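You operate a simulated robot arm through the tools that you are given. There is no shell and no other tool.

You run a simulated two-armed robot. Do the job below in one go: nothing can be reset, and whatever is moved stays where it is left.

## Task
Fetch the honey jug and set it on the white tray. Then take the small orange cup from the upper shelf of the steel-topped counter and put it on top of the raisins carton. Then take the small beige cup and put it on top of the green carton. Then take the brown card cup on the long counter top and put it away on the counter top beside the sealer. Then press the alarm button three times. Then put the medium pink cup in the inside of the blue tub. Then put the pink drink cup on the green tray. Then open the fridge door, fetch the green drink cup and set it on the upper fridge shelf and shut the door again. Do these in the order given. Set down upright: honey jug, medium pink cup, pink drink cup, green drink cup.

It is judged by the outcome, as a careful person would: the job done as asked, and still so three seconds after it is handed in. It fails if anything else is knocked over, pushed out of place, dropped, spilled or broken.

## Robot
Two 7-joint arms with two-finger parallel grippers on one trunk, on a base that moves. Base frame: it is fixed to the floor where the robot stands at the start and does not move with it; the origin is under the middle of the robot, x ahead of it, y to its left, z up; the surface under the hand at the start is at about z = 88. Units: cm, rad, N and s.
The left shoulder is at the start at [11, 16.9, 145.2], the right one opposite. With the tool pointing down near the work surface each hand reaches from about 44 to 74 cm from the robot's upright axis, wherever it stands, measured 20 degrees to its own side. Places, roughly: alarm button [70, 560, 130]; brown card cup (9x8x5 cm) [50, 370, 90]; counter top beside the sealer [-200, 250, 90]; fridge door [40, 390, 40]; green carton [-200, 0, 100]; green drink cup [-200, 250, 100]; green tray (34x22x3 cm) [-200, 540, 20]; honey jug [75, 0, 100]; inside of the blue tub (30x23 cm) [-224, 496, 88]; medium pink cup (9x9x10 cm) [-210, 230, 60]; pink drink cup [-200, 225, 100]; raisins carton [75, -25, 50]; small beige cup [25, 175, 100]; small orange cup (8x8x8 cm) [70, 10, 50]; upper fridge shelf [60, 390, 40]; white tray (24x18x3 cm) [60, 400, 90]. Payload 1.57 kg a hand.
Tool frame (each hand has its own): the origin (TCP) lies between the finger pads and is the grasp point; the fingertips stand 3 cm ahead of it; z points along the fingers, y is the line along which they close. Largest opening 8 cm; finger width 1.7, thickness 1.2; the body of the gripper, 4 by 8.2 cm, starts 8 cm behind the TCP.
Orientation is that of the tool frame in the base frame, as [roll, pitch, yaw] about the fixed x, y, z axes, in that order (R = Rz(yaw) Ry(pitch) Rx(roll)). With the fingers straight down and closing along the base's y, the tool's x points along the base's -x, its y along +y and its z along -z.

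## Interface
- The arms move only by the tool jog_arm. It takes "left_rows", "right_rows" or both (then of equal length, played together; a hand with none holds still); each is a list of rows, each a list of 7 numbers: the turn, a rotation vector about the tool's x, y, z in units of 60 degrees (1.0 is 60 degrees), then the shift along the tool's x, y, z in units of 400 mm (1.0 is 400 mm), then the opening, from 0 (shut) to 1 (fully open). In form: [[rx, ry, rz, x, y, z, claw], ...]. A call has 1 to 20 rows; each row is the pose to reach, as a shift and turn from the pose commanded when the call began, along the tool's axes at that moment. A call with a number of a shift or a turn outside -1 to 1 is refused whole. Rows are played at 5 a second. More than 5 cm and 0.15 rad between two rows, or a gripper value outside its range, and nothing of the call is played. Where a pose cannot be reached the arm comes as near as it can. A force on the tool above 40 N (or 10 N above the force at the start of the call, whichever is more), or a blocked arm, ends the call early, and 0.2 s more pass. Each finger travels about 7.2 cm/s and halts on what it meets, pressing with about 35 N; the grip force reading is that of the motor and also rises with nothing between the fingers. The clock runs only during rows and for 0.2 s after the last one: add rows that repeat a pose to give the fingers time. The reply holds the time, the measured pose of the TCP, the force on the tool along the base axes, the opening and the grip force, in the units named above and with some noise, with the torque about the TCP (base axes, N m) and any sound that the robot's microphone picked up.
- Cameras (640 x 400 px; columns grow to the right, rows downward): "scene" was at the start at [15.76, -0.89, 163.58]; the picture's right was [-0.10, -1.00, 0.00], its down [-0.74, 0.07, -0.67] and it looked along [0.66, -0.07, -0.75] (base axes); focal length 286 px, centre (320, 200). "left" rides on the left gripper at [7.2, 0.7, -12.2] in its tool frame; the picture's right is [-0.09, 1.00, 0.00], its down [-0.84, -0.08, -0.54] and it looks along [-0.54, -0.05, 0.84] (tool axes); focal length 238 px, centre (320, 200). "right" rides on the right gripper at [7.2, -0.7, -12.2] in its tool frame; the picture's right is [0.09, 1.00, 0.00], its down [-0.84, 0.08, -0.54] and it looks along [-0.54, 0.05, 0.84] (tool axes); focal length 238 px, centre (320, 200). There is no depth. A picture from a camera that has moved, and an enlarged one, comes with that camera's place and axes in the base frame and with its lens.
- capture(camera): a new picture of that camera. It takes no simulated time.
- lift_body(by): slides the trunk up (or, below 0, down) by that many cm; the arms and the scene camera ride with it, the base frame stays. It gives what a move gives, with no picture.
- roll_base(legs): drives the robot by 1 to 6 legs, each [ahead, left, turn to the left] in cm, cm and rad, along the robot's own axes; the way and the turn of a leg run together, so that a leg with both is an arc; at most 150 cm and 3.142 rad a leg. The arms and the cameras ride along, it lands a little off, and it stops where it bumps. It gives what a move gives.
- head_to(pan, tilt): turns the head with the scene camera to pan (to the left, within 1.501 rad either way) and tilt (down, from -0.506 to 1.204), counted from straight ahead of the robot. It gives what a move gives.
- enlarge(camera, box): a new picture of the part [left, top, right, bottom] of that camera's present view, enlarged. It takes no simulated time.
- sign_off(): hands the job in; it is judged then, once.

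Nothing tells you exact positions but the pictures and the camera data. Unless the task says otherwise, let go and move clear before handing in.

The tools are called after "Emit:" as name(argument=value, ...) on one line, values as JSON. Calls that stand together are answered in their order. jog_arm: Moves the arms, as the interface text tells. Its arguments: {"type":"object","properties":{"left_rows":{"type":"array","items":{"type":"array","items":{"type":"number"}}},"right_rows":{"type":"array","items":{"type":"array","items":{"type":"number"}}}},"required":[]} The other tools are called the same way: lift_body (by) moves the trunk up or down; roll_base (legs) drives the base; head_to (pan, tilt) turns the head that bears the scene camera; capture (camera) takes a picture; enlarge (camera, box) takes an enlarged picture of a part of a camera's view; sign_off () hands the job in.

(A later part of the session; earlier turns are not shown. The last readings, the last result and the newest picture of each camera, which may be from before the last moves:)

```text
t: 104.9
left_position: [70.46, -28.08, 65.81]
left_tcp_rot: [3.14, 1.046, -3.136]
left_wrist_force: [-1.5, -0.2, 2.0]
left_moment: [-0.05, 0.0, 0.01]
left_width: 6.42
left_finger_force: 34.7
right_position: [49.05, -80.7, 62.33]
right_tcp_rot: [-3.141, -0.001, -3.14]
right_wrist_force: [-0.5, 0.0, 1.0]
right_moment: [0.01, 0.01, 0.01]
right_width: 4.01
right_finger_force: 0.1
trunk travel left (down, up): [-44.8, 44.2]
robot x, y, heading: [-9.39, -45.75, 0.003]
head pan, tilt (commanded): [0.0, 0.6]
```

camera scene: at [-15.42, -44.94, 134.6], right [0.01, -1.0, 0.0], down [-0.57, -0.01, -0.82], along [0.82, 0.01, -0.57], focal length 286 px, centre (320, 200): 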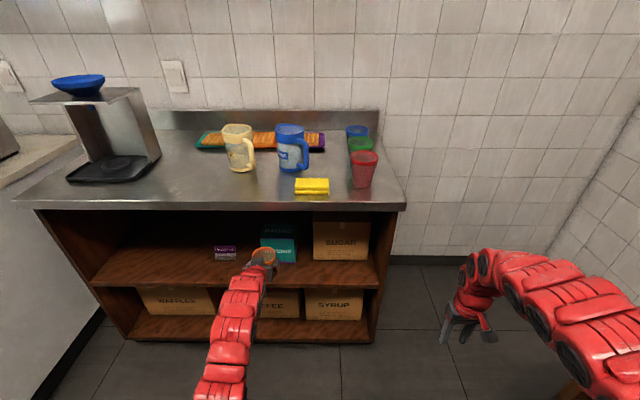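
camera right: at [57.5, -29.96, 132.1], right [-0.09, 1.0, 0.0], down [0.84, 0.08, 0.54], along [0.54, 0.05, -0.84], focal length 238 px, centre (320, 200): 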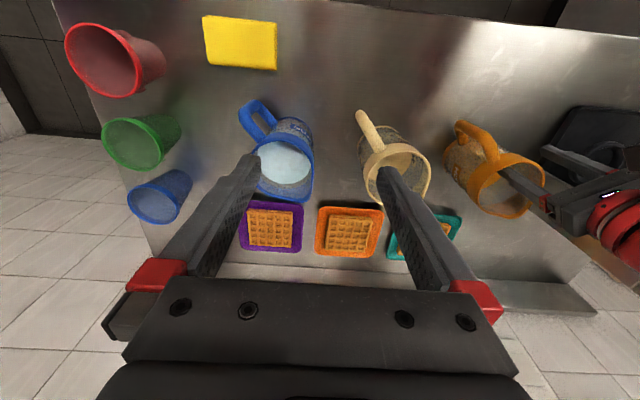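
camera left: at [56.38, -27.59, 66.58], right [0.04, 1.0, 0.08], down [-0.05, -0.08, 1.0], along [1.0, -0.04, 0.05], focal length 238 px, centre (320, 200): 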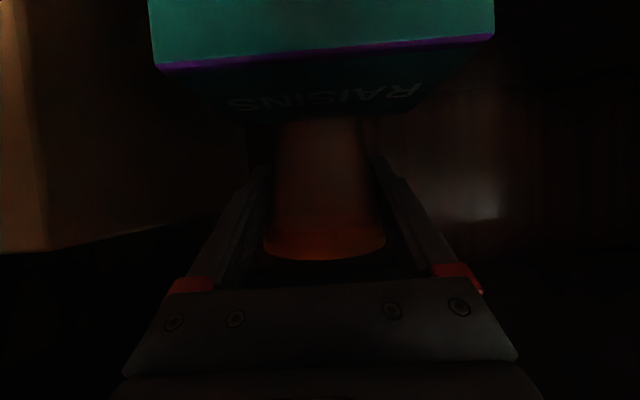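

Emit:
jog_arm(left_rows=[[0, 0, 0, 0.0065, 0, 0.0038, 0.2], [0, 0, 0, 0.0065, 0, 0.0038, 0.2]])

Emit:
capture(camera="left")

```text
t: 105.5
left_position: [70.54, -28.12, 65.68]
left_tcp_rot: [3.14, 1.054, -3.135]
left_wrist_force: [2.1, 2.3, 17.5]
left_moment: [-0.3, -0.14, 0.06]
left_width: 6.41
left_finger_force: 35.3
right_position: [48.96, -80.65, 62.47]
right_tcp_rot: [3.141, 0.0, -3.141]
right_wrist_force: [-0.4, -0.2, 0.4]
right_moment: [0.01, 0.04, 0.05]
right_width: 4.0
right_finger_force: 0.0
trunk travel left (down, up): [-44.8, 44.2]
robot x, y, heading: [-9.65, -45.58, 0.002]
head pan, tilt (commanded): [0.0, 0.6]
```

```text
taken
camera left: at [56.39, -27.53, 65.37], right [0.04, 1.0, 0.08], down [-0.06, -0.08, 1.0], along [1.0, -0.04, 0.05], focal length 238 px, centre (320, 200)
```

left: 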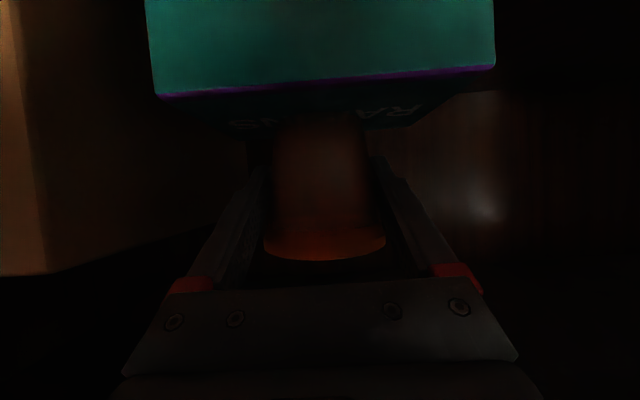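

Solid contact. I'll ease the pressure, open the fingers and back straight out.

Emit:
jog_arm(left_rows=[[0, 0, 0, -0.0065, 0, -0.0038, 0.2], [0, 0, 0, -0.0065, 0, -0.0038, 0.85], [0, 0, 0, -0.0065, 0, -0.0038, 1], [0, 0, 0, -0.0065, 0, -0.0038, 1], [0, 0, 0, -0.0065, 0, -0.0038, 1]])

Emit:
capture(camera="left")

```text
t: 106.7
left_position: [70.47, -28.09, 65.44]
left_tcp_rot: [-3.141, 1.046, -3.136]
left_wrist_force: [-1.0, 0.3, 0.5]
left_moment: [0.01, 0.03, -0.03]
left_width: 8.01
left_finger_force: 0.0
right_position: [49.08, -80.85, 62.31]
right_tcp_rot: [-3.14, -0.002, -3.141]
right_wrist_force: [0.4, -0.6, -0.5]
right_moment: [0.0, 0.01, 0.01]
right_width: 4.0
right_finger_force: 0.0
trunk travel left (down, up): [-44.8, 44.2]
robot x, y, heading: [-9.09, -45.57, 0.006]
head pan, tilt (commanded): [0.0, 0.6]
```

```text
taken
camera left: at [56.38, -27.56, 65.32], right [0.04, 1.0, 0.08], down [-0.05, -0.08, 1.0], along [1.0, -0.04, 0.05], focal length 238 px, centre (320, 200)
```

left: 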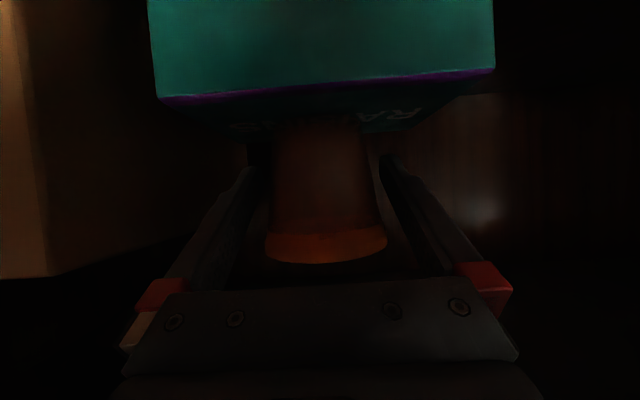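

Emit:
jog_arm(left_rows=[[0, 0, 0, 0.05, 0, -0.0866, 1], [0, 0, 0, 0.1, 0, -0.1732, 1], [0, 0, 0, 0.125, 0, -0.2165, 1]])

Emit:
roll_base(legs=[[-30, 0, 0]])

Emit:
enlarge(camera="scene", box=[200, 160, 440, 320])

Emit:
capture(camera="left")

```text
t: 107.5
left_position: [60.18, -28.58, 65.33]
left_tcp_rot: [3.139, 1.047, -3.135]
left_wrist_force: [0.2, -0.5, 0.5]
left_moment: [-0.04, 0.0, -0.02]
left_width: 7.99
left_finger_force: 0.1
right_position: [49.12, -80.81, 62.42]
right_tcp_rot: [3.141, -0.001, -3.141]
right_wrist_force: [-0.4, 0.6, -0.2]
right_moment: [-0.02, -0.01, -0.04]
right_width: 3.99
right_finger_force: 0.0
trunk travel left (down, up): [-44.8, 44.2]
robot x, y, heading: [-9.27, -45.49, -0.001]
head pan, tilt (commanded): [0.0, 0.6]
```

```text
t: 109.5
left_position: [30.33, -29.22, 65.44]
left_tcp_rot: [3.14, 1.047, 3.136]
left_wrist_force: [0.2, -0.8, -0.3]
left_moment: [-0.01, 0.01, 0.01]
left_width: 7.97
left_finger_force: 0.0
right_position: [18.47, -81.35, 62.5]
right_tcp_rot: [-3.141, -0.003, 3.129]
right_wrist_force: [-0.4, -0.5, 0.3]
right_moment: [0.05, -0.03, 0.01]
right_width: 3.98
right_finger_force: 0.1
trunk travel left (down, up): [-44.8, 44.2]
robot x, y, heading: [-39.66, -45.56, -0.011]
head pan, tilt (commanded): [0.0, 0.6]
```

```text
2.50 times, centred on (320, 240) of scene
camera zoom: at [-22.95, -45.84, 133.81], right [-0.01, -1.0, 0.0], down [-0.56, 0.01, -0.83], along [0.83, -0.01, -0.56], focal length 716 px, centre (320, 100)
```

zoom: 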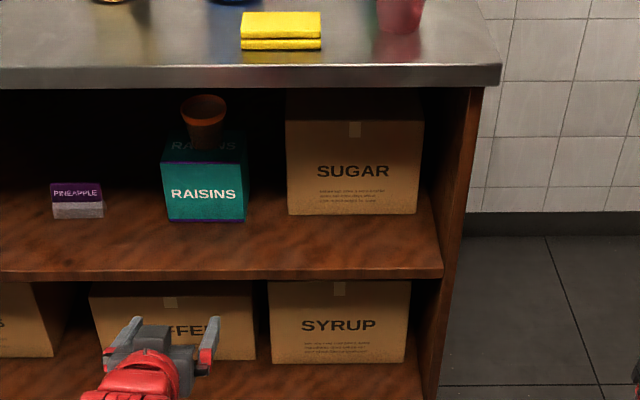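

```text
taken
camera left: at [16.17, -28.48, 65.27], right [0.05, 1.0, 0.08], down [-0.05, -0.08, 1.0], along [1.0, -0.06, 0.05], focal length 238 px, centre (320, 200)
```

left: 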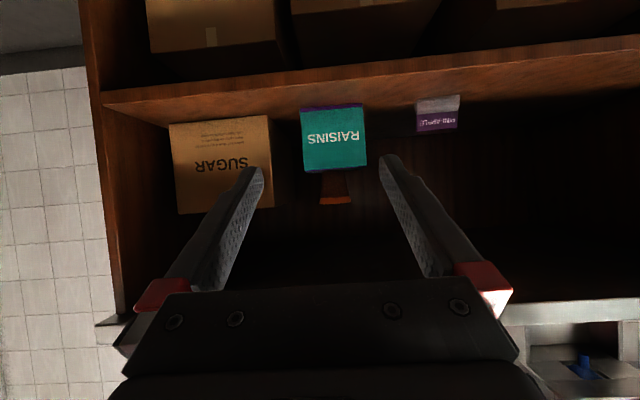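

The orange cup stands on the raisins carton. Next is the small beige cup near (25, 175), so I'll back off, raise the trunk and slide left to view it.

Emit:
roll_base(legs=[[-48, 0, 0.011], [0, 100, 0], [0, 95, 0]])

Emit:
lift_body(by=40)

Emit:
head_to(pan=0.2, tilt=0.5)

Emit:
capture(camera="scene")

```text
t: 121.8
left_position: [-19.14, 167.61, 65.39]
left_tcp_rot: [-3.142, 1.049, 3.129]
left_wrist_force: [0.6, 0.4, -0.4]
left_moment: [0.0, -0.03, 0.0]
left_width: 7.98
left_finger_force: 0.1
right_position: [-31.42, 115.74, 62.36]
right_tcp_rot: [3.141, -0.002, 3.123]
right_wrist_force: [0.1, -0.4, 0.9]
right_moment: [0.01, -0.03, 0.02]
right_width: 3.97
right_finger_force: 0.1
trunk travel left (down, up): [-44.8, 44.2]
robot x, y, heading: [-89.06, 152.22, -0.019]
head pan, tilt (commanded): [0.0, 0.6]
```

```text
t: 125.6
left_position: [-19.03, 167.7, 105.39]
left_tcp_rot: [-3.141, 1.047, 3.128]
left_wrist_force: [-0.4, -0.2, -0.6]
left_moment: [-0.03, 0.01, 0.03]
left_width: 7.99
left_finger_force: 0.0
right_position: [-31.39, 115.69, 102.36]
right_tcp_rot: [3.141, -0.001, 3.123]
right_wrist_force: [0.2, -0.3, 0.0]
right_moment: [-0.03, 0.04, 0.0]
right_width: 4.01
right_finger_force: 0.0
trunk travel left (down, up): [-84.8, 4.2]
robot x, y, heading: [-89.2, 151.28, -0.023]
head pan, tilt (commanded): [0.0, 0.6]
```

```text
t: 126.4
left_position: [-19.12, 167.57, 105.43]
left_tcp_rot: [-3.141, 1.046, 3.127]
left_wrist_force: [-0.6, -0.1, -0.4]
left_moment: [0.0, 0.01, 0.0]
left_width: 8.02
left_finger_force: 0.0
right_position: [-31.35, 115.62, 102.39]
right_tcp_rot: [-3.141, 0.0, 3.124]
right_wrist_force: [0.4, -1.4, -0.3]
right_moment: [-0.02, 0.02, -0.02]
right_width: 3.99
right_finger_force: 0.1
trunk travel left (down, up): [-84.8, 4.2]
robot x, y, heading: [-88.95, 152.28, -0.019]
head pan, tilt (commanded): [0.201, 0.499]
```

```text
taken
camera scene: at [-72.32, 153.32, 174.71], right [0.18, -0.98, 0.0], down [-0.47, -0.09, -0.88], along [0.86, 0.16, -0.48], focal length 286 px, centre (320, 200)
```

scene: 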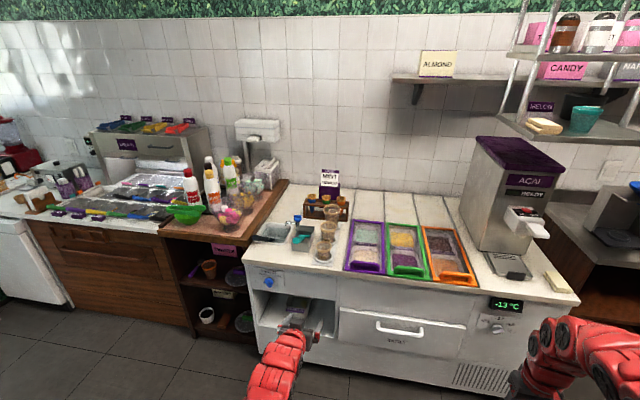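

Emit:
enlarge(camera="scene", box=[240, 170, 390, 290])

Emit:
head_to(pan=1.4, tilt=0.4)

Emit:
capture(camera="scene")

```text
3.33 times, centred on (315, 230) of scene
camera zoom: at [-72.32, 153.32, 174.71], right [0.18, -0.98, 0.0], down [-0.47, -0.09, -0.88], along [0.86, 0.16, -0.48], focal length 954 px, centre (337, 100)
```

zoom: 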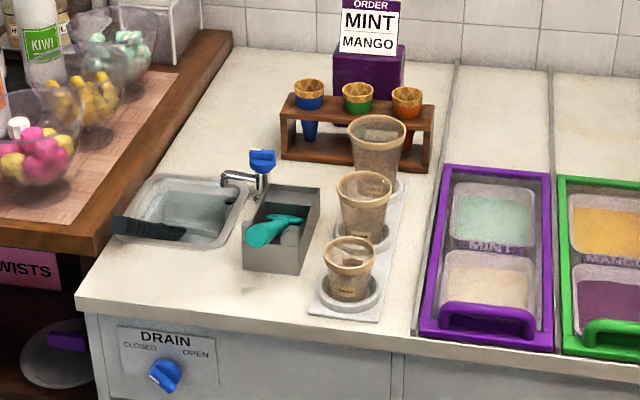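

```text
t: 127.8
left_position: [-19.16, 167.61, 105.27]
left_tcp_rot: [-3.14, 1.047, 3.127]
left_wrist_force: [0.5, 0.8, -0.1]
left_moment: [0.04, 0.01, 0.01]
left_width: 7.98
left_finger_force: 0.2
right_position: [-31.27, 115.7, 102.22]
right_tcp_rot: [-3.141, -0.003, 3.122]
right_wrist_force: [0.1, 0.9, 0.7]
right_moment: [-0.01, 0.0, -0.02]
right_width: 3.99
right_finger_force: 0.0
trunk travel left (down, up): [-84.8, 4.2]
robot x, y, heading: [-89.27, 152.01, -0.021]
head pan, tilt (commanded): [1.4, 0.4]
```

```text
taken
camera scene: at [-79.51, 160.78, 175.62], right [0.98, -0.19, 0.0], down [-0.07, -0.38, -0.92], along [0.17, 0.9, -0.39], focal length 286 px, centre (320, 200)
```

scene: 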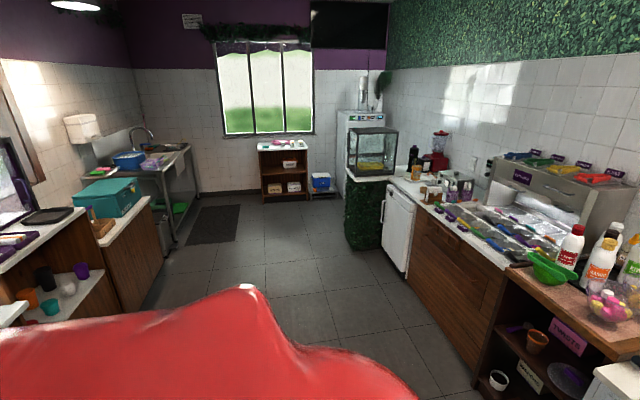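

Three beige cups stand in a holder; the small one is in front at about (27.8, 170), with its rim about 6.7 cm wide at z≈96. I'll return the left hand to pointing down, then drive up to it.

Emit:
jog_arm(left_rows=[[0, 0.125, 0, 0.019, 0.0125, -0.0325, 1], [0, 0.25, 0, 0.038, 0.025, -0.065, 1], [0, 0.375, 0, 0.056, 0.0375, -0.0975, 1], [0, 0.5, 0, 0.075, 0.05, -0.13, 1], [0, 0.625, 0, 0.094, 0.0625, -0.1625, 1], [0, 0.75, 0, 0.1125, 0.075, -0.195, 1], [0, 0.875, 0, 0.131, 0.0875, -0.2275, 1], [0, 1.0, 0, 0.15, 0.1, -0.26, 1]])

Emit:
roll_base(legs=[[40, 0, 0.02]])

Emit:
head_to(pan=0.2, tilt=0.65)

Emit:
capture(camera="scene")

Emit:
capture(camera="left")

```text
t: 129.6
left_position: [-31.1, 171.91, 104.28]
left_tcp_rot: [-3.141, 0.001, 3.128]
left_wrist_force: [1.0, 0.0, 0.7]
left_moment: [-0.01, 0.0, 0.02]
left_width: 7.99
left_finger_force: 0.1
left hand out of reach, approached as far as the arm can: row 5, 8
right_position: [-31.25, 115.72, 102.29]
right_tcp_rot: [3.14, -0.001, 3.122]
right_wrist_force: [0.0, -0.3, 0.5]
right_moment: [-0.01, 0.01, -0.02]
right_width: 4.03
right_finger_force: 0.1
trunk travel left (down, up): [-84.8, 4.2]
robot x, y, heading: [-89.21, 151.97, -0.014]
head pan, tilt (commanded): [1.4, 0.4]
```

```text
t: 132.1
left_position: [8.2, 173.34, 104.22]
left_tcp_rot: [-3.139, 0.003, -3.126]
left_wrist_force: [0.2, 0.3, 1.1]
left_moment: [0.02, -0.01, 0.01]
left_width: 8.02
left_finger_force: 0.0
right_position: [9.51, 117.31, 102.34]
right_tcp_rot: [3.141, -0.001, -3.133]
right_wrist_force: [0.7, -0.4, -0.7]
right_moment: [-0.01, 0.03, 0.0]
right_width: 4.01
right_finger_force: 0.0
trunk travel left (down, up): [-84.8, 4.2]
robot x, y, heading: [-49.24, 151.88, 0.01]
head pan, tilt (commanded): [1.4, 0.4]
```

```text
t: 133.4
left_position: [8.05, 173.41, 104.18]
left_tcp_rot: [-3.138, 0.001, -3.126]
left_wrist_force: [0.0, 0.7, -0.6]
left_moment: [0.01, 0.01, 0.0]
left_width: 8.0
left_finger_force: 0.0
right_position: [9.77, 117.21, 102.49]
right_tcp_rot: [3.141, -0.001, -3.133]
right_wrist_force: [1.7, 0.5, -0.2]
right_moment: [0.0, -0.02, 0.0]
right_width: 4.0
right_finger_force: 0.1
trunk travel left (down, up): [-84.8, 4.2]
robot x, y, heading: [-49.31, 152.15, 0.007]
head pan, tilt (commanded): [0.201, 0.649]
```

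```text
taken
camera scene: at [-32.93, 153.6, 173.37], right [0.21, -0.98, 0.0], down [-0.59, -0.13, -0.8], along [0.78, 0.17, -0.6], focal length 286 px, centre (320, 200)
```

scene: 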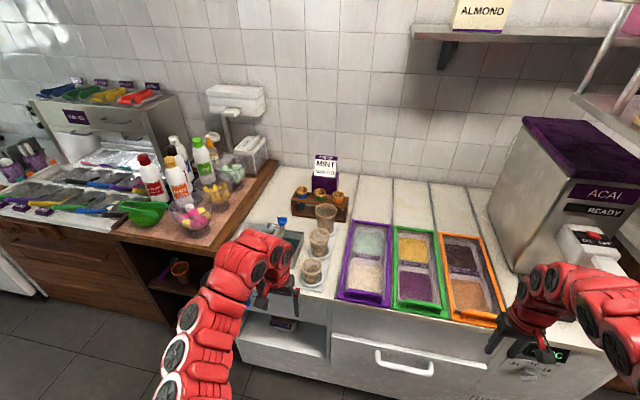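

```text
taken
camera left: at [0.95, 174.04, 116.33], right [0.08, 1.0, 0.0], down [0.84, -0.06, 0.54], along [0.54, -0.04, -0.84], focal length 238 px, centre (320, 200)
```

left: 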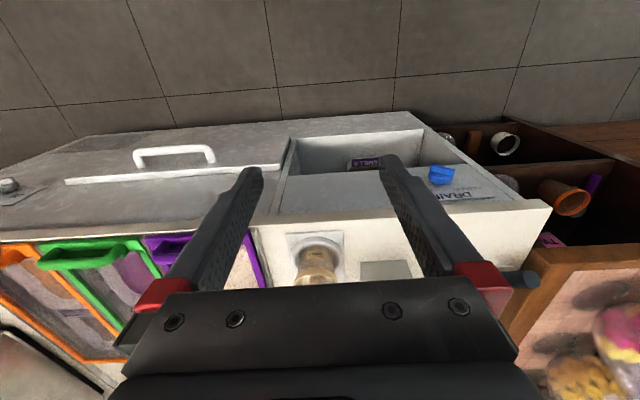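

Emit:
enlarge(camera="scene", box=[270, 190, 370, 310])

Emit:
enlarge(camera="left", box=[250, 220, 400, 300])

```text
3.33 times, centred on (320, 250) of scene
camera zoom: at [-32.93, 153.6, 173.37], right [0.21, -0.98, 0.0], down [-0.59, -0.13, -0.8], along [0.78, 0.17, -0.6], focal length 954 px, centre (320, 33)
```

zoom: 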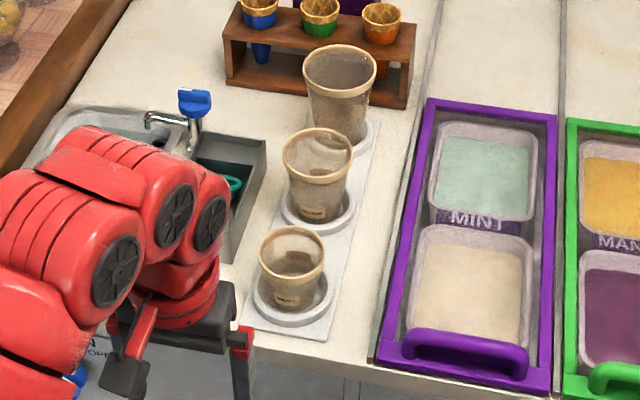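

```text
4.27 times, centred on (325, 260) of left
camera zoom: at [0.95, 174.04, 116.33], right [0.08, 1.0, 0.0], down [0.84, -0.06, 0.54], along [0.54, -0.04, -0.84], focal length 1017 px, centre (299, -56)
```

zoom: 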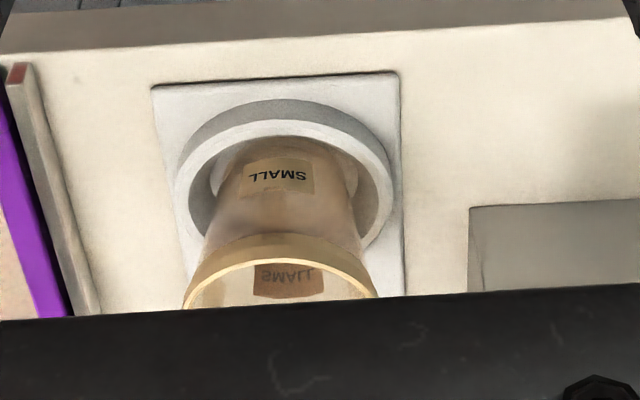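

The cup is labelled SMALL and sits in a ring holder. Before driving in I'll swing the right hand out to the side, so it won't enter the açaí machine area.

Emit:
jog_arm(right_rows=[[0, 0, 0, 0.0625, -0.094, 0, 0.5], [0, 0, 0, 0.125, -0.1875, 0, 0.5], [0, 0, 0, 0.1875, -0.28, 0, 0.5], [0, 0, 0, 0.25, -0.375, 0, 0.5], [0, 0, 0, 0.3125, -0.47, 0, 0.5], [0, 0, 0, 0.375, -0.5625, 0, 0.5], [0, 0, 0, 0.4375, -0.656, 0, 0.5], [0, 0, 0, 0.5, -0.75, 0, 0.5]])

Emit:
capture(camera="scene")

```text
t: 135.2
left_position: [8.01, 173.41, 104.19]
left_tcp_rot: [3.141, 0.003, -3.126]
left_wrist_force: [0.0, -0.2, -0.7]
left_moment: [0.01, -0.01, 0.04]
left_width: 7.97
left_finger_force: 0.0
right_position: [-10.44, 87.04, 102.53]
right_tcp_rot: [3.14, -0.003, -3.133]
right_wrist_force: [-0.1, 0.3, 0.4]
right_moment: [-0.01, -0.01, 0.0]
right_width: 3.98
right_finger_force: 0.1
right hand out of reach, approached as far as the arm can: row 1, 2, 3, 4
trunk travel left (down, up): [-84.8, 4.2]
robot x, y, heading: [-49.52, 151.82, 0.012]
head pan, tilt (commanded): [0.201, 0.649]
```

```text
taken
camera scene: at [-33.05, 153.45, 173.38], right [0.21, -0.98, 0.0], down [-0.59, -0.13, -0.8], along [0.78, 0.17, -0.6], focal length 286 px, centre (320, 200)
```

scene: 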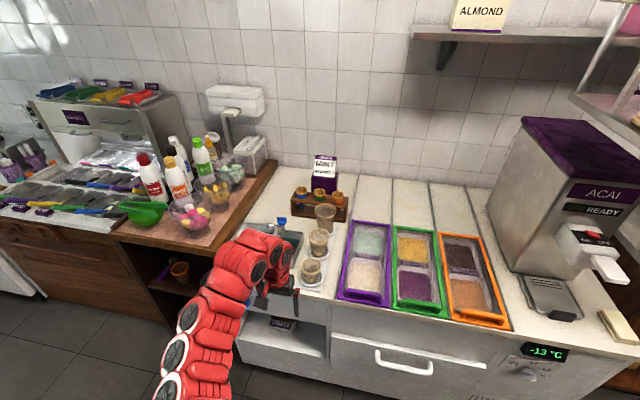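

Emit:
roll_base(legs=[[16, -2.2, -0.01]])

Emit:
capture(camera="left")

Emit:
capture(camera="scene")

```text
t: 136.7
left_position: [24.12, 170.96, 104.2]
left_tcp_rot: [-3.138, 0.003, -3.132]
left_wrist_force: [0.5, -0.2, 0.1]
left_moment: [-0.02, -0.01, 0.02]
left_width: 8.0
left_finger_force: 0.0
right_position: [5.11, 84.63, 102.73]
right_tcp_rot: [-3.141, 0.001, -3.14]
right_wrist_force: [-0.2, -0.6, 0.6]
right_moment: [0.02, -0.05, -0.02]
right_width: 4.02
right_finger_force: 0.1
trunk travel left (down, up): [-84.8, 4.2]
robot x, y, heading: [-33.45, 149.49, 0.005]
head pan, tilt (commanded): [0.201, 0.649]
```

```text
taken
camera left: at [17.02, 171.64, 116.42], right [0.08, 1.0, 0.0], down [0.84, -0.07, 0.55], along [0.54, -0.05, -0.84], focal length 238 px, centre (320, 200)
```

left: 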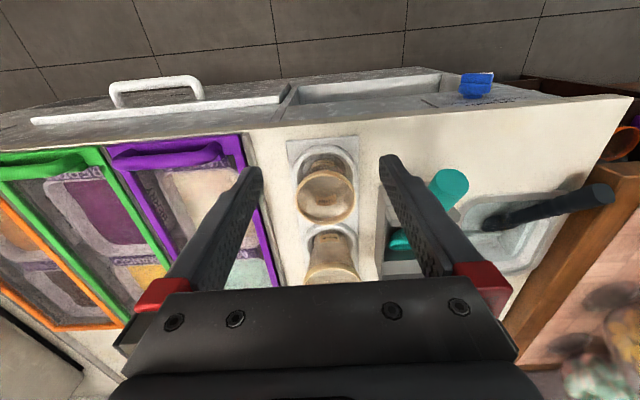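

```text
taken
camera scene: at [-17.1, 151.46, 173.4], right [0.2, -0.98, 0.0], down [-0.59, -0.12, -0.8], along [0.78, 0.16, -0.6], focal length 286 px, centre (320, 200)
```

scene: 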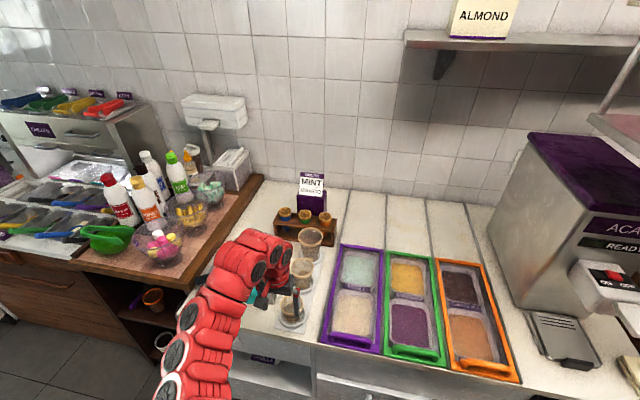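

Emit:
enlarge(camera="left", box=[270, 130, 390, 290])

```text
2.50 times, centred on (330, 210) of left
camera zoom: at [17.02, 171.64, 116.42], right [0.08, 1.0, 0.0], down [0.84, -0.07, 0.55], along [0.54, -0.05, -0.84], focal length 596 px, centre (295, 175)
```

zoom: 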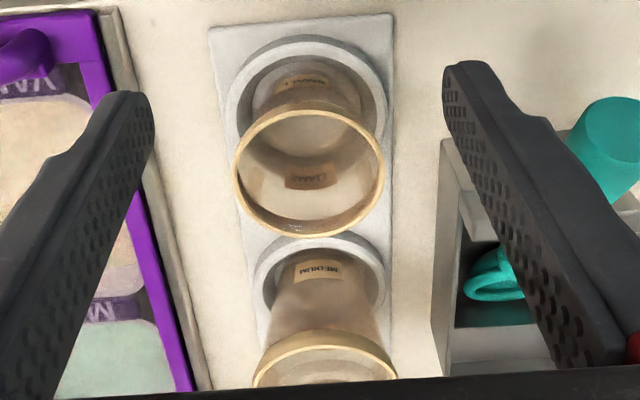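

The small cup's centre is about (29.9, 171), rim near z≈96. I'll move 5.8 cm forward over it and lower with the fingers open.

Emit:
jog_arm(left_rows=[[0, 0, 0, -0.0725, 0, 0, 1], [0, 0, 0, -0.145, 0, 0, 1], [0, 0, 0, -0.145, 0, 0.06, 1]])

Emit:
capture(camera="left")

```text
t: 137.5
left_position: [30.32, 171.38, 101.4]
left_tcp_rot: [3.141, 0.0, -3.133]
left_wrist_force: [-0.3, -0.7, 0.6]
left_moment: [0.01, 0.0, 0.03]
left_width: 8.01
left_finger_force: 0.1
right_position: [5.34, 84.66, 102.73]
right_tcp_rot: [3.142, -0.002, -3.14]
right_wrist_force: [-0.2, -0.1, -0.4]
right_moment: [0.0, 0.01, -0.01]
right_width: 4.01
right_finger_force: 0.0
trunk travel left (down, up): [-84.8, 4.2]
robot x, y, heading: [-33.22, 149.68, 0.009]
head pan, tilt (commanded): [0.201, 0.649]
```

```text
taken
camera left: at [23.09, 172.0, 113.67], right [0.08, 1.0, 0.0], down [0.84, -0.07, 0.54], along [0.54, -0.05, -0.84], focal length 238 px, centre (320, 200)
```

left: 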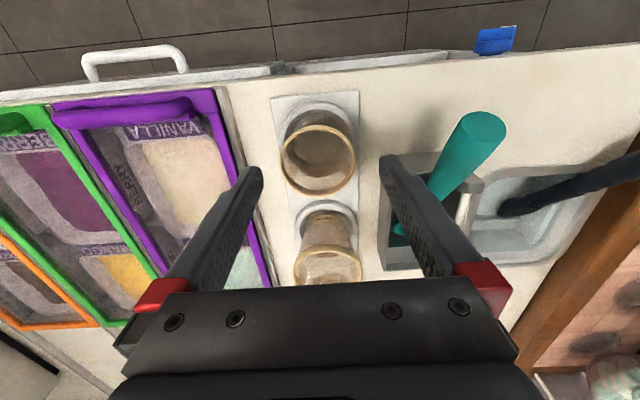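

Aligned over the cup. A steel box with a scoop is close to the left finger, so I'll narrow the opening slightly and go down.

Emit:
jog_arm(left_rows=[[0, 0, 0, -0.005, -0.008, 0, 0.9], [0, 0, 0, -0.005, -0.008, 0.05, 0.9], [0, 0, 0, -0.005, -0.008, 0.1, 0.9], [0, 0, 0, -0.005, -0.008, 0.15, 0.9], [0, 0, 0, -0.005, -0.008, 0.1725, 0.9]])

Emit:
capture(camera="left")

```text
t: 138.7
left_position: [30.44, 170.75, 94.83]
left_tcp_rot: [-3.14, 0.0, -3.132]
left_wrist_force: [0.2, 0.3, -0.3]
left_moment: [0.02, -0.01, 0.02]
left_width: 7.19
left_finger_force: 0.0
right_position: [5.28, 84.72, 102.75]
right_tcp_rot: [3.14, -0.002, -3.139]
right_wrist_force: [0.2, -0.6, -0.8]
right_moment: [0.0, 0.01, -0.02]
right_width: 3.99
right_finger_force: 0.1
trunk travel left (down, up): [-84.8, 4.2]
robot x, y, heading: [-32.96, 149.92, 0.002]
head pan, tilt (commanded): [0.201, 0.649]
```

```text
taken
camera left: at [23.19, 171.43, 107.02], right [0.08, 1.0, 0.0], down [0.84, -0.07, 0.54], along [0.54, -0.05, -0.84], focal length 238 px, centre (320, 200)
```

left: 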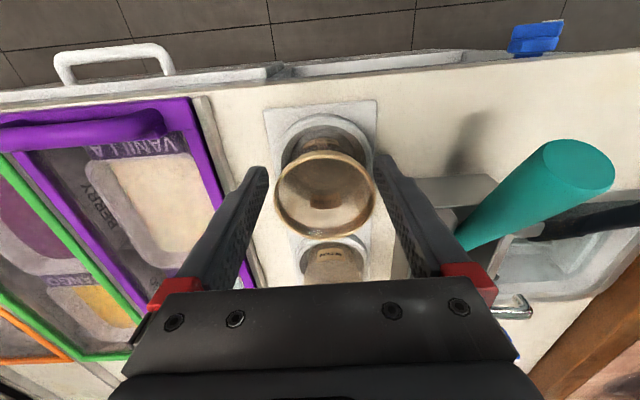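

Emit:
jog_arm(left_rows=[[0, 0, 0, 0, 0.007, 0, 0.9], [0, 0, 0, 0, 0.007, 0, 0.65], [0, 0, 0, 0, 0.007, 0, 0.4], [0, 0, 0, 0, 0.007, 0, 0.3], [0, 0, 0, 0, 0.007, 0, 0.3]])

Emit:
capture(camera="left")

```text
t: 139.9
left_position: [30.42, 171.06, 94.83]
left_tcp_rot: [3.141, 0.001, -3.133]
left_wrist_force: [0.7, -0.5, 0.3]
left_moment: [0.0, 0.03, 0.01]
left_width: 6.14
left_finger_force: 35.1
right_position: [5.41, 84.64, 102.67]
right_tcp_rot: [-3.141, -0.001, -3.14]
right_wrist_force: [-0.1, 0.2, 0.1]
right_moment: [-0.01, 0.01, 0.03]
right_width: 4.01
right_finger_force: 0.1
trunk travel left (down, up): [-84.8, 4.2]
robot x, y, heading: [-33.19, 149.97, 0.006]
head pan, tilt (commanded): [0.201, 0.649]
```

```text
taken
camera left: at [23.22, 171.67, 107.06], right [0.08, 1.0, 0.0], down [0.84, -0.07, 0.54], along [0.54, -0.05, -0.84], focal length 238 px, centre (320, 200)
```

left: 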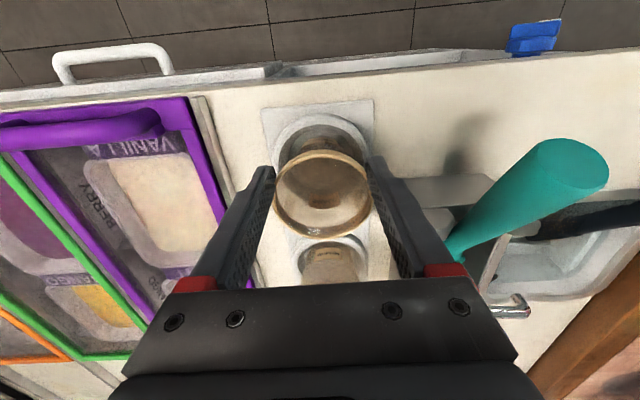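

Gripped. Lifting the cup out of its ring.

Emit:
jog_arm(left_rows=[[0, 0, 0, 0, 0, -0.05, 0.3], [0, 0, 0, 0, 0, -0.12, 0.3], [0, 0, 0, 0, 0, -0.22, 0.3]])

Emit:
roll_base(legs=[[-55, 0, 0]])

Emit:
capture(camera="left")

Emit:
head_to(pan=0.1, tilt=0.6)

Emit:
capture(camera="scene")

```text
t: 140.7
left_position: [30.61, 170.84, 103.84]
left_tcp_rot: [3.141, 0.002, -3.132]
left_wrist_force: [0.0, -1.1, -0.5]
left_moment: [0.0, -0.01, -0.01]
left_width: 6.13
left_finger_force: 35.4
right_position: [5.32, 84.71, 102.59]
right_tcp_rot: [3.141, -0.002, -3.139]
right_wrist_force: [0.0, 0.0, -0.1]
right_moment: [0.02, -0.01, -0.01]
right_width: 4.0
right_finger_force: 0.0
trunk travel left (down, up): [-84.8, 4.2]
robot x, y, heading: [-33.16, 150.1, 0.002]
head pan, tilt (commanded): [0.201, 0.649]
```

```text
t: 143.9
left_position: [-24.97, 170.46, 103.81]
left_tcp_rot: [-3.141, 0.001, -3.14]
left_wrist_force: [-0.6, 0.2, -0.2]
left_moment: [0.05, 0.02, -0.01]
left_width: 6.1
left_finger_force: 35.1
right_position: [-50.99, 84.4, 102.59]
right_tcp_rot: [-3.141, -0.001, 3.135]
right_wrist_force: [-1.2, -0.1, -0.2]
right_moment: [0.02, -0.01, -0.02]
right_width: 4.02
right_finger_force: 0.2
trunk travel left (down, up): [-84.8, 4.2]
robot x, y, heading: [-89.05, 149.94, -0.006]
head pan, tilt (commanded): [0.201, 0.649]
```

```text
taken
camera left: at [-32.11, 171.1, 115.89], right [0.09, 1.0, 0.0], down [0.84, -0.08, 0.54], along [0.54, -0.05, -0.84], focal length 238 px, centre (320, 200)
```

left: 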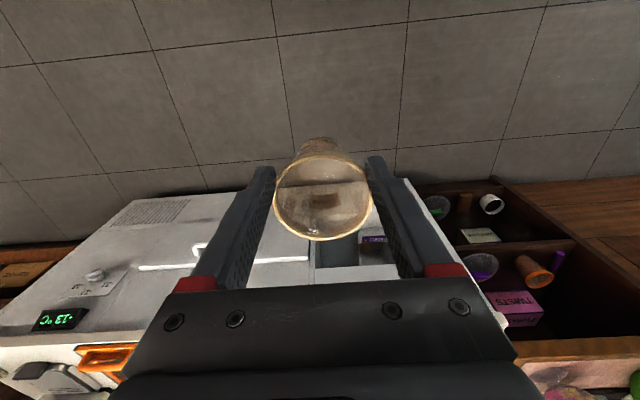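

```text
t: 144.6
left_position: [-25.07, 170.32, 103.75]
left_tcp_rot: [-3.14, 0.001, -3.141]
left_wrist_force: [0.1, -0.4, -0.6]
left_moment: [0.01, -0.03, 0.01]
left_width: 6.13
left_finger_force: 34.9
right_position: [-51.07, 84.38, 102.81]
right_tcp_rot: [-3.142, -0.001, 3.134]
right_wrist_force: [0.3, -0.1, 0.0]
right_moment: [0.01, 0.02, -0.01]
right_width: 4.02
right_finger_force: 0.0
trunk travel left (down, up): [-84.8, 4.2]
robot x, y, heading: [-89.07, 149.76, -0.007]
head pan, tilt (commanded): [0.099, 0.6]
```

```text
taken
camera scene: at [-72.39, 150.44, 173.81], right [0.1, -1.0, 0.0], down [-0.56, -0.05, -0.83], along [0.82, 0.08, -0.56], focal length 286 px, centre (320, 200)
```

scene: 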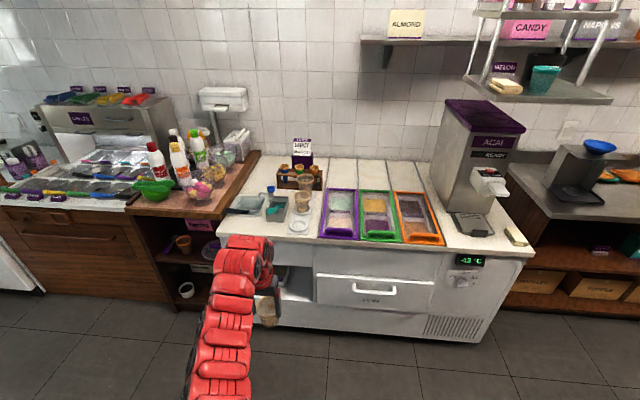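

The cup is out and its ring is empty. Now I'll turn around toward the opposite side of the aisle, half a turn first to look.

Emit:
roll_base(legs=[[0, 0, 1.57]])

Emit:
head_to(pan=1.3, tilt=0.45)

Emit:
capture(camera="scene")

Emit:
head_to(pan=0.5, tilt=0.35)

Emit:
capture(camera="scene")

```text
t: 148.8
left_position: [-110.91, 213.41, 103.66]
left_tcp_rot: [3.141, 0.001, -1.552]
left_wrist_force: [0.5, -0.4, -0.3]
left_moment: [-0.05, -0.03, -0.01]
left_width: 6.07
left_finger_force: 35.0
right_position: [-24.35, 189.1, 102.59]
right_tcp_rot: [3.141, -0.001, -1.559]
right_wrist_force: [-0.4, 0.4, 0.5]
right_moment: [0.02, 0.03, 0.0]
right_width: 4.01
right_finger_force: 0.0
trunk travel left (down, up): [-84.8, 4.2]
robot x, y, heading: [-88.96, 149.5, 1.582]
head pan, tilt (commanded): [0.099, 0.6]
```

```text
t: 150.2
left_position: [-110.91, 213.37, 103.71]
left_tcp_rot: [-3.14, 0.002, -1.553]
left_wrist_force: [-0.3, -0.1, -0.5]
left_moment: [-0.05, -0.03, -0.02]
left_width: 6.11
left_finger_force: 34.7
right_position: [-24.46, 189.01, 102.68]
right_tcp_rot: [-3.14, -0.001, -1.558]
right_wrist_force: [-0.5, -0.7, 0.9]
right_moment: [0.02, -0.01, 0.02]
right_width: 3.98
right_finger_force: 0.1
trunk travel left (down, up): [-84.8, 4.2]
robot x, y, heading: [-89.4, 149.71, 1.584]
head pan, tilt (commanded): [1.3, 0.45]
```

```text
taken
camera scene: at [-98.15, 160.01, 175.16], right [0.25, 0.97, 0.0], down [0.42, -0.11, -0.9], along [-0.87, 0.23, -0.44], focal length 286 px, centre (320, 200)
```

scene: 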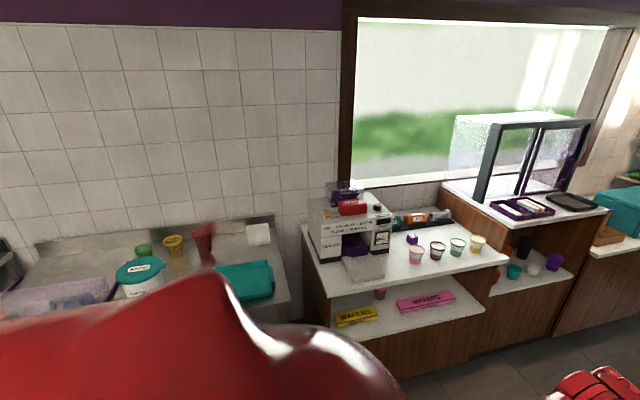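

```text
t: 151.3
left_position: [-110.86, 213.32, 103.64]
left_tcp_rot: [-3.14, 0.001, -1.552]
left_wrist_force: [-0.2, -0.6, 0.3]
left_moment: [0.0, 0.02, 0.0]
left_width: 6.07
left_finger_force: 35.3
right_position: [-24.38, 189.12, 102.6]
right_tcp_rot: [3.141, -0.003, -1.558]
right_wrist_force: [0.1, -0.4, 0.4]
right_moment: [-0.02, -0.02, 0.0]
right_width: 4.0
right_finger_force: 0.0
trunk travel left (down, up): [-84.8, 4.2]
robot x, y, heading: [-89.12, 149.64, 1.587]
head pan, tilt (commanded): [0.499, 0.351]
```

```text
taken
camera scene: at [-93.85, 165.78, 176.08], right [0.87, 0.49, 0.0], down [0.17, -0.3, -0.94], along [-0.46, 0.82, -0.34], focal length 286 px, centre (320, 200)
```

scene: 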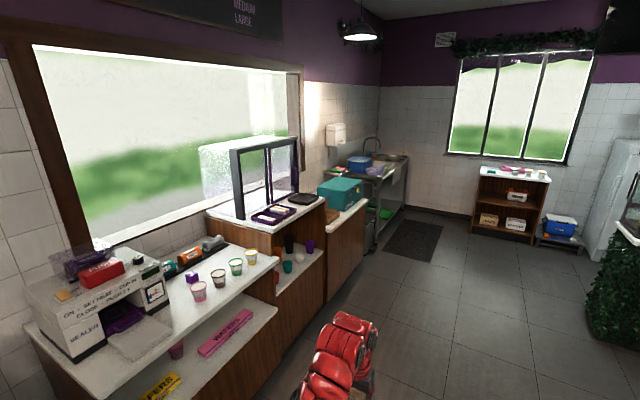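

I can see the sealer counter, with the drink cups on top and the medium pink cup on its lower shelf. I'll continue turning to face that side and look toward the green carton at y≈0.

Emit:
roll_base(legs=[[0, 0, 1.56]])

Emit:
head_to(pan=0.9, tilt=0.35)

Emit:
capture(camera="scene")

```text
t: 155.5
left_position: [-153.49, 130.45, 103.78]
left_tcp_rot: [-3.141, 0.002, -0.021]
left_wrist_force: [0.6, -0.1, 0.9]
left_moment: [-0.04, 0.02, -0.02]
left_width: 2.39
left_finger_force: 0.0
right_position: [-125.78, 215.72, 102.54]
right_tcp_rot: [3.141, -0.002, -0.025]
right_wrist_force: [-0.6, 0.6, 0.3]
right_moment: [-0.01, -0.01, 0.0]
right_width: 4.0
right_finger_force: 0.1
trunk travel left (down, up): [-84.8, 4.2]
robot x, y, heading: [-88.99, 149.93, 3.113]
head pan, tilt (commanded): [0.499, 0.351]
```

```text
t: 156.3
left_position: [-153.56, 130.39, 103.71]
left_tcp_rot: [-3.139, 0.003, -0.019]
left_wrist_force: [-0.2, 0.5, -0.4]
left_moment: [-0.01, -0.03, 0.02]
left_width: 2.4
left_finger_force: 0.0
right_position: [-125.84, 215.92, 102.59]
right_tcp_rot: [-3.141, -0.002, -0.028]
right_wrist_force: [-0.1, 0.3, -1.3]
right_moment: [0.02, 0.02, -0.01]
right_width: 4.01
right_finger_force: 0.0
trunk travel left (down, up): [-84.8, 4.2]
robot x, y, heading: [-89.03, 149.99, 3.118]
head pan, tilt (commanded): [0.901, 0.351]
```

```text
taken
camera scene: at [-103.15, 142.71, 176.08], right [-0.77, 0.64, 0.0], down [0.22, 0.26, -0.94], along [-0.6, -0.72, -0.34], focal length 286 px, centre (320, 200)
```

scene: 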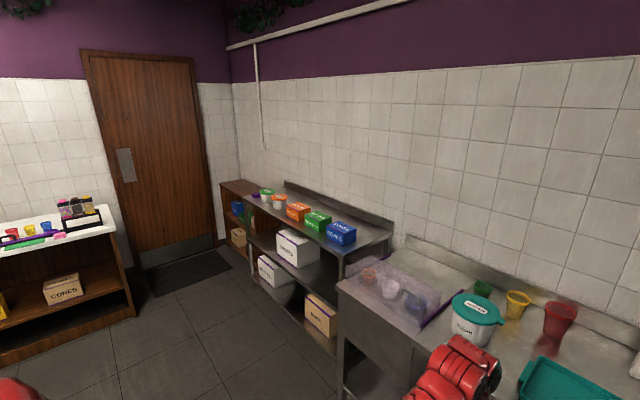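

The left grip reads 2.4 cm with no force, so the beige cup slipped out during that turn. I'll find where it went.

Emit:
capture(camera="left")

Emit:
head_to(pan=0.0, tilt=0.9)

Emit:
capture(camera="scene")

Emit:
head_to(pan=-0.9, tilt=0.8)

Emit:
capture(camera="scene")

Emit:
capture(camera="right")

```text
taken
camera left: at [-146.25, 129.68, 115.93], right [-0.11, -0.99, 0.0], down [-0.83, 0.09, 0.54], along [-0.54, 0.06, -0.84], focal length 238 px, centre (320, 200)
```

left: 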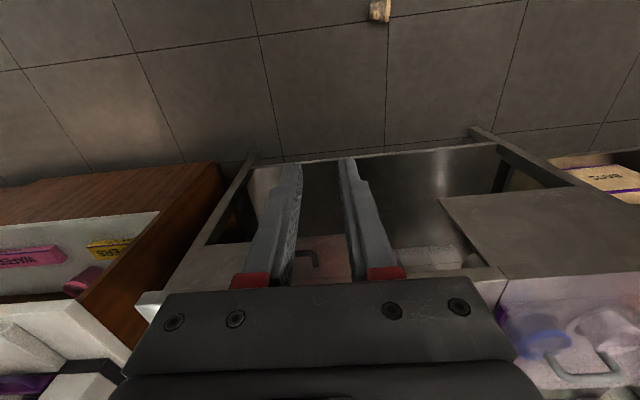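

```text
t: 157.6
left_position: [-153.51, 130.37, 103.67]
left_tcp_rot: [-3.141, 0.001, -0.019]
left_wrist_force: [-0.1, 0.1, -0.3]
left_moment: [-0.03, 0.0, -0.01]
left_width: 2.4
left_finger_force: 0.1
right_position: [-125.84, 215.81, 102.77]
right_tcp_rot: [3.142, -0.001, -0.027]
right_wrist_force: [0.0, -0.2, 0.2]
right_moment: [-0.06, -0.02, 0.04]
right_width: 4.02
right_finger_force: 0.0
trunk travel left (down, up): [-84.8, 4.2]
robot x, y, heading: [-88.98, 149.51, 3.115]
head pan, tilt (commanded): [0.0, 0.901]
```

```text
taken
camera scene: at [-104.74, 150.03, 171.33], right [0.02, 1.0, 0.0], down [0.78, -0.02, -0.62], along [-0.62, 0.01, -0.78], focal length 286 px, centre (320, 200)
```

scene: 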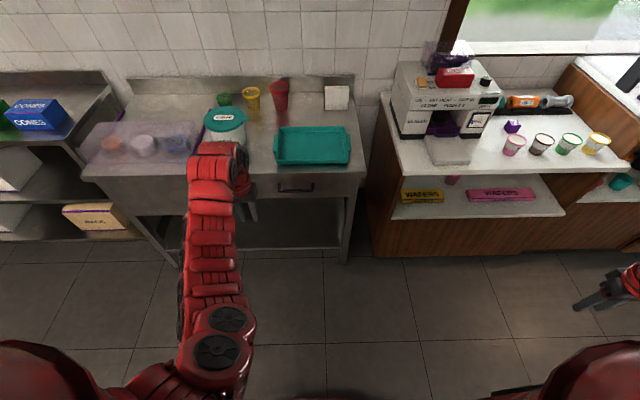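

```text
t: 158.8
left_position: [-153.47, 130.44, 103.7]
left_tcp_rot: [-3.139, 0.003, -0.018]
left_wrist_force: [0.1, 0.0, 0.2]
left_moment: [0.02, 0.01, -0.03]
left_width: 2.4
left_finger_force: 0.2
right_position: [-125.85, 215.87, 102.58]
right_tcp_rot: [-3.141, -0.002, -0.026]
right_wrist_force: [0.2, 0.4, -0.7]
right_moment: [-0.03, 0.02, 0.03]
right_width: 3.98
right_finger_force: 0.0
trunk travel left (down, up): [-84.8, 4.2]
robot x, y, heading: [-89.12, 149.62, 3.118]
head pan, tilt (commanded): [-0.901, 0.799]
```

```text
taken
camera scene: at [-102.05, 156.29, 172.11], right [0.8, 0.6, 0.0], down [0.43, -0.57, -0.7], along [-0.42, 0.56, -0.72], focal length 286 px, centre (320, 200)
```

scene: 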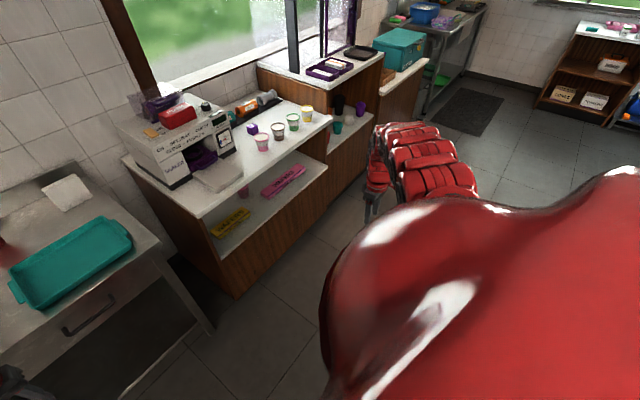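

```text
taken
camera right: at [-118.7, 216.35, 114.78], right [0.07, -1.0, 0.0], down [-0.84, -0.06, 0.54], along [-0.54, -0.04, -0.84], focal length 238 px, centre (320, 200)
```

right: 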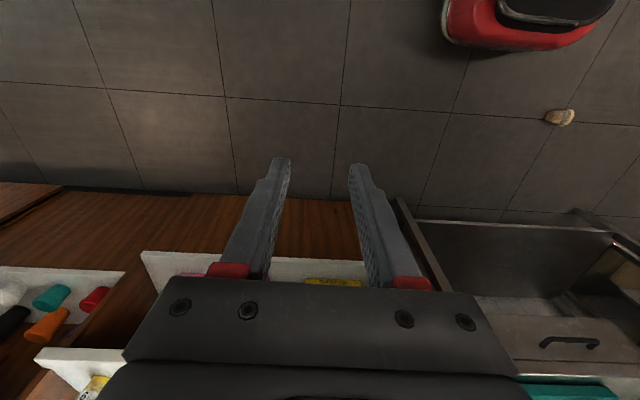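

The cup lies on the floor near (-137.5, 105.6). I'll zoom in on how it lies before picking it up.

Emit:
enlarge(camera="right", box=[500, 80, 620, 155])

Emit:
enlarge(camera="left", box=[330, 0, 430, 60])

Emit:
head_to(pan=0.5, tilt=1.15)

Emit:
capture(camera="scene")

```text
5.33 times, centred on (560, 118) of right
camera zoom: at [-118.7, 216.35, 114.78], right [0.07, -1.0, 0.0], down [-0.84, -0.06, 0.54], along [-0.54, -0.04, -0.84], focal length 1271 px, centre (-960, 640)
```

zoom: 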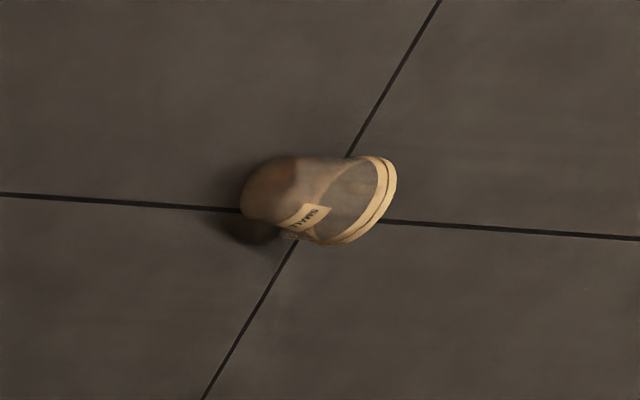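

```text
6.40 times, centred on (380, 30) of left
camera zoom: at [-146.25, 129.67, 115.92], right [-0.11, -0.99, 0.0], down [-0.83, 0.09, 0.54], along [-0.54, 0.06, -0.84], focal length 1525 px, centre (-64, 1288)
```

zoom: 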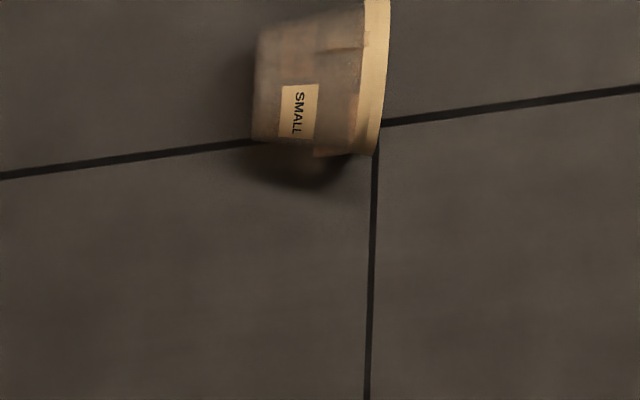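

```text
t: 160.3
left_position: [-153.55, 130.43, 103.7]
left_tcp_rot: [-3.139, 0.002, -0.021]
left_wrist_force: [0.4, 0.1, -0.3]
left_moment: [0.02, 0.0, 0.01]
left_width: 2.39
left_finger_force: 0.0
right_position: [-125.79, 215.91, 102.69]
right_tcp_rot: [3.141, -0.001, -0.026]
right_wrist_force: [0.4, 0.6, -0.5]
right_moment: [-0.04, 0.04, -0.02]
right_width: 4.03
right_finger_force: 0.0
trunk travel left (down, up): [-84.8, 4.2]
robot x, y, heading: [-89.04, 149.61, 3.12]
head pan, tilt (commanded): [0.499, 1.15]
```

```text
taken
camera scene: at [-102.49, 147.13, 169.63], right [-0.46, 0.89, 0.0], down [0.81, 0.42, -0.41], along [-0.36, -0.19, -0.91], focal length 286 px, centre (320, 200)
```

scene: 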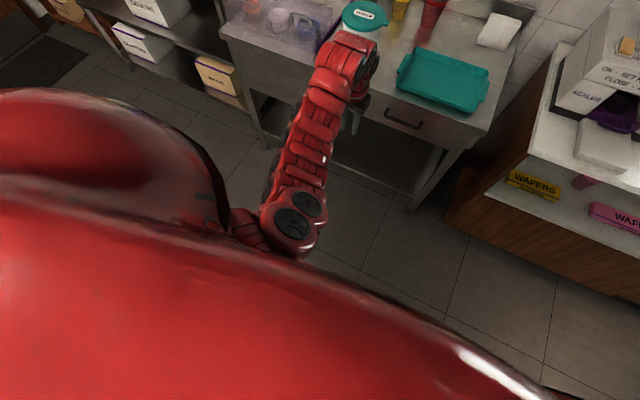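

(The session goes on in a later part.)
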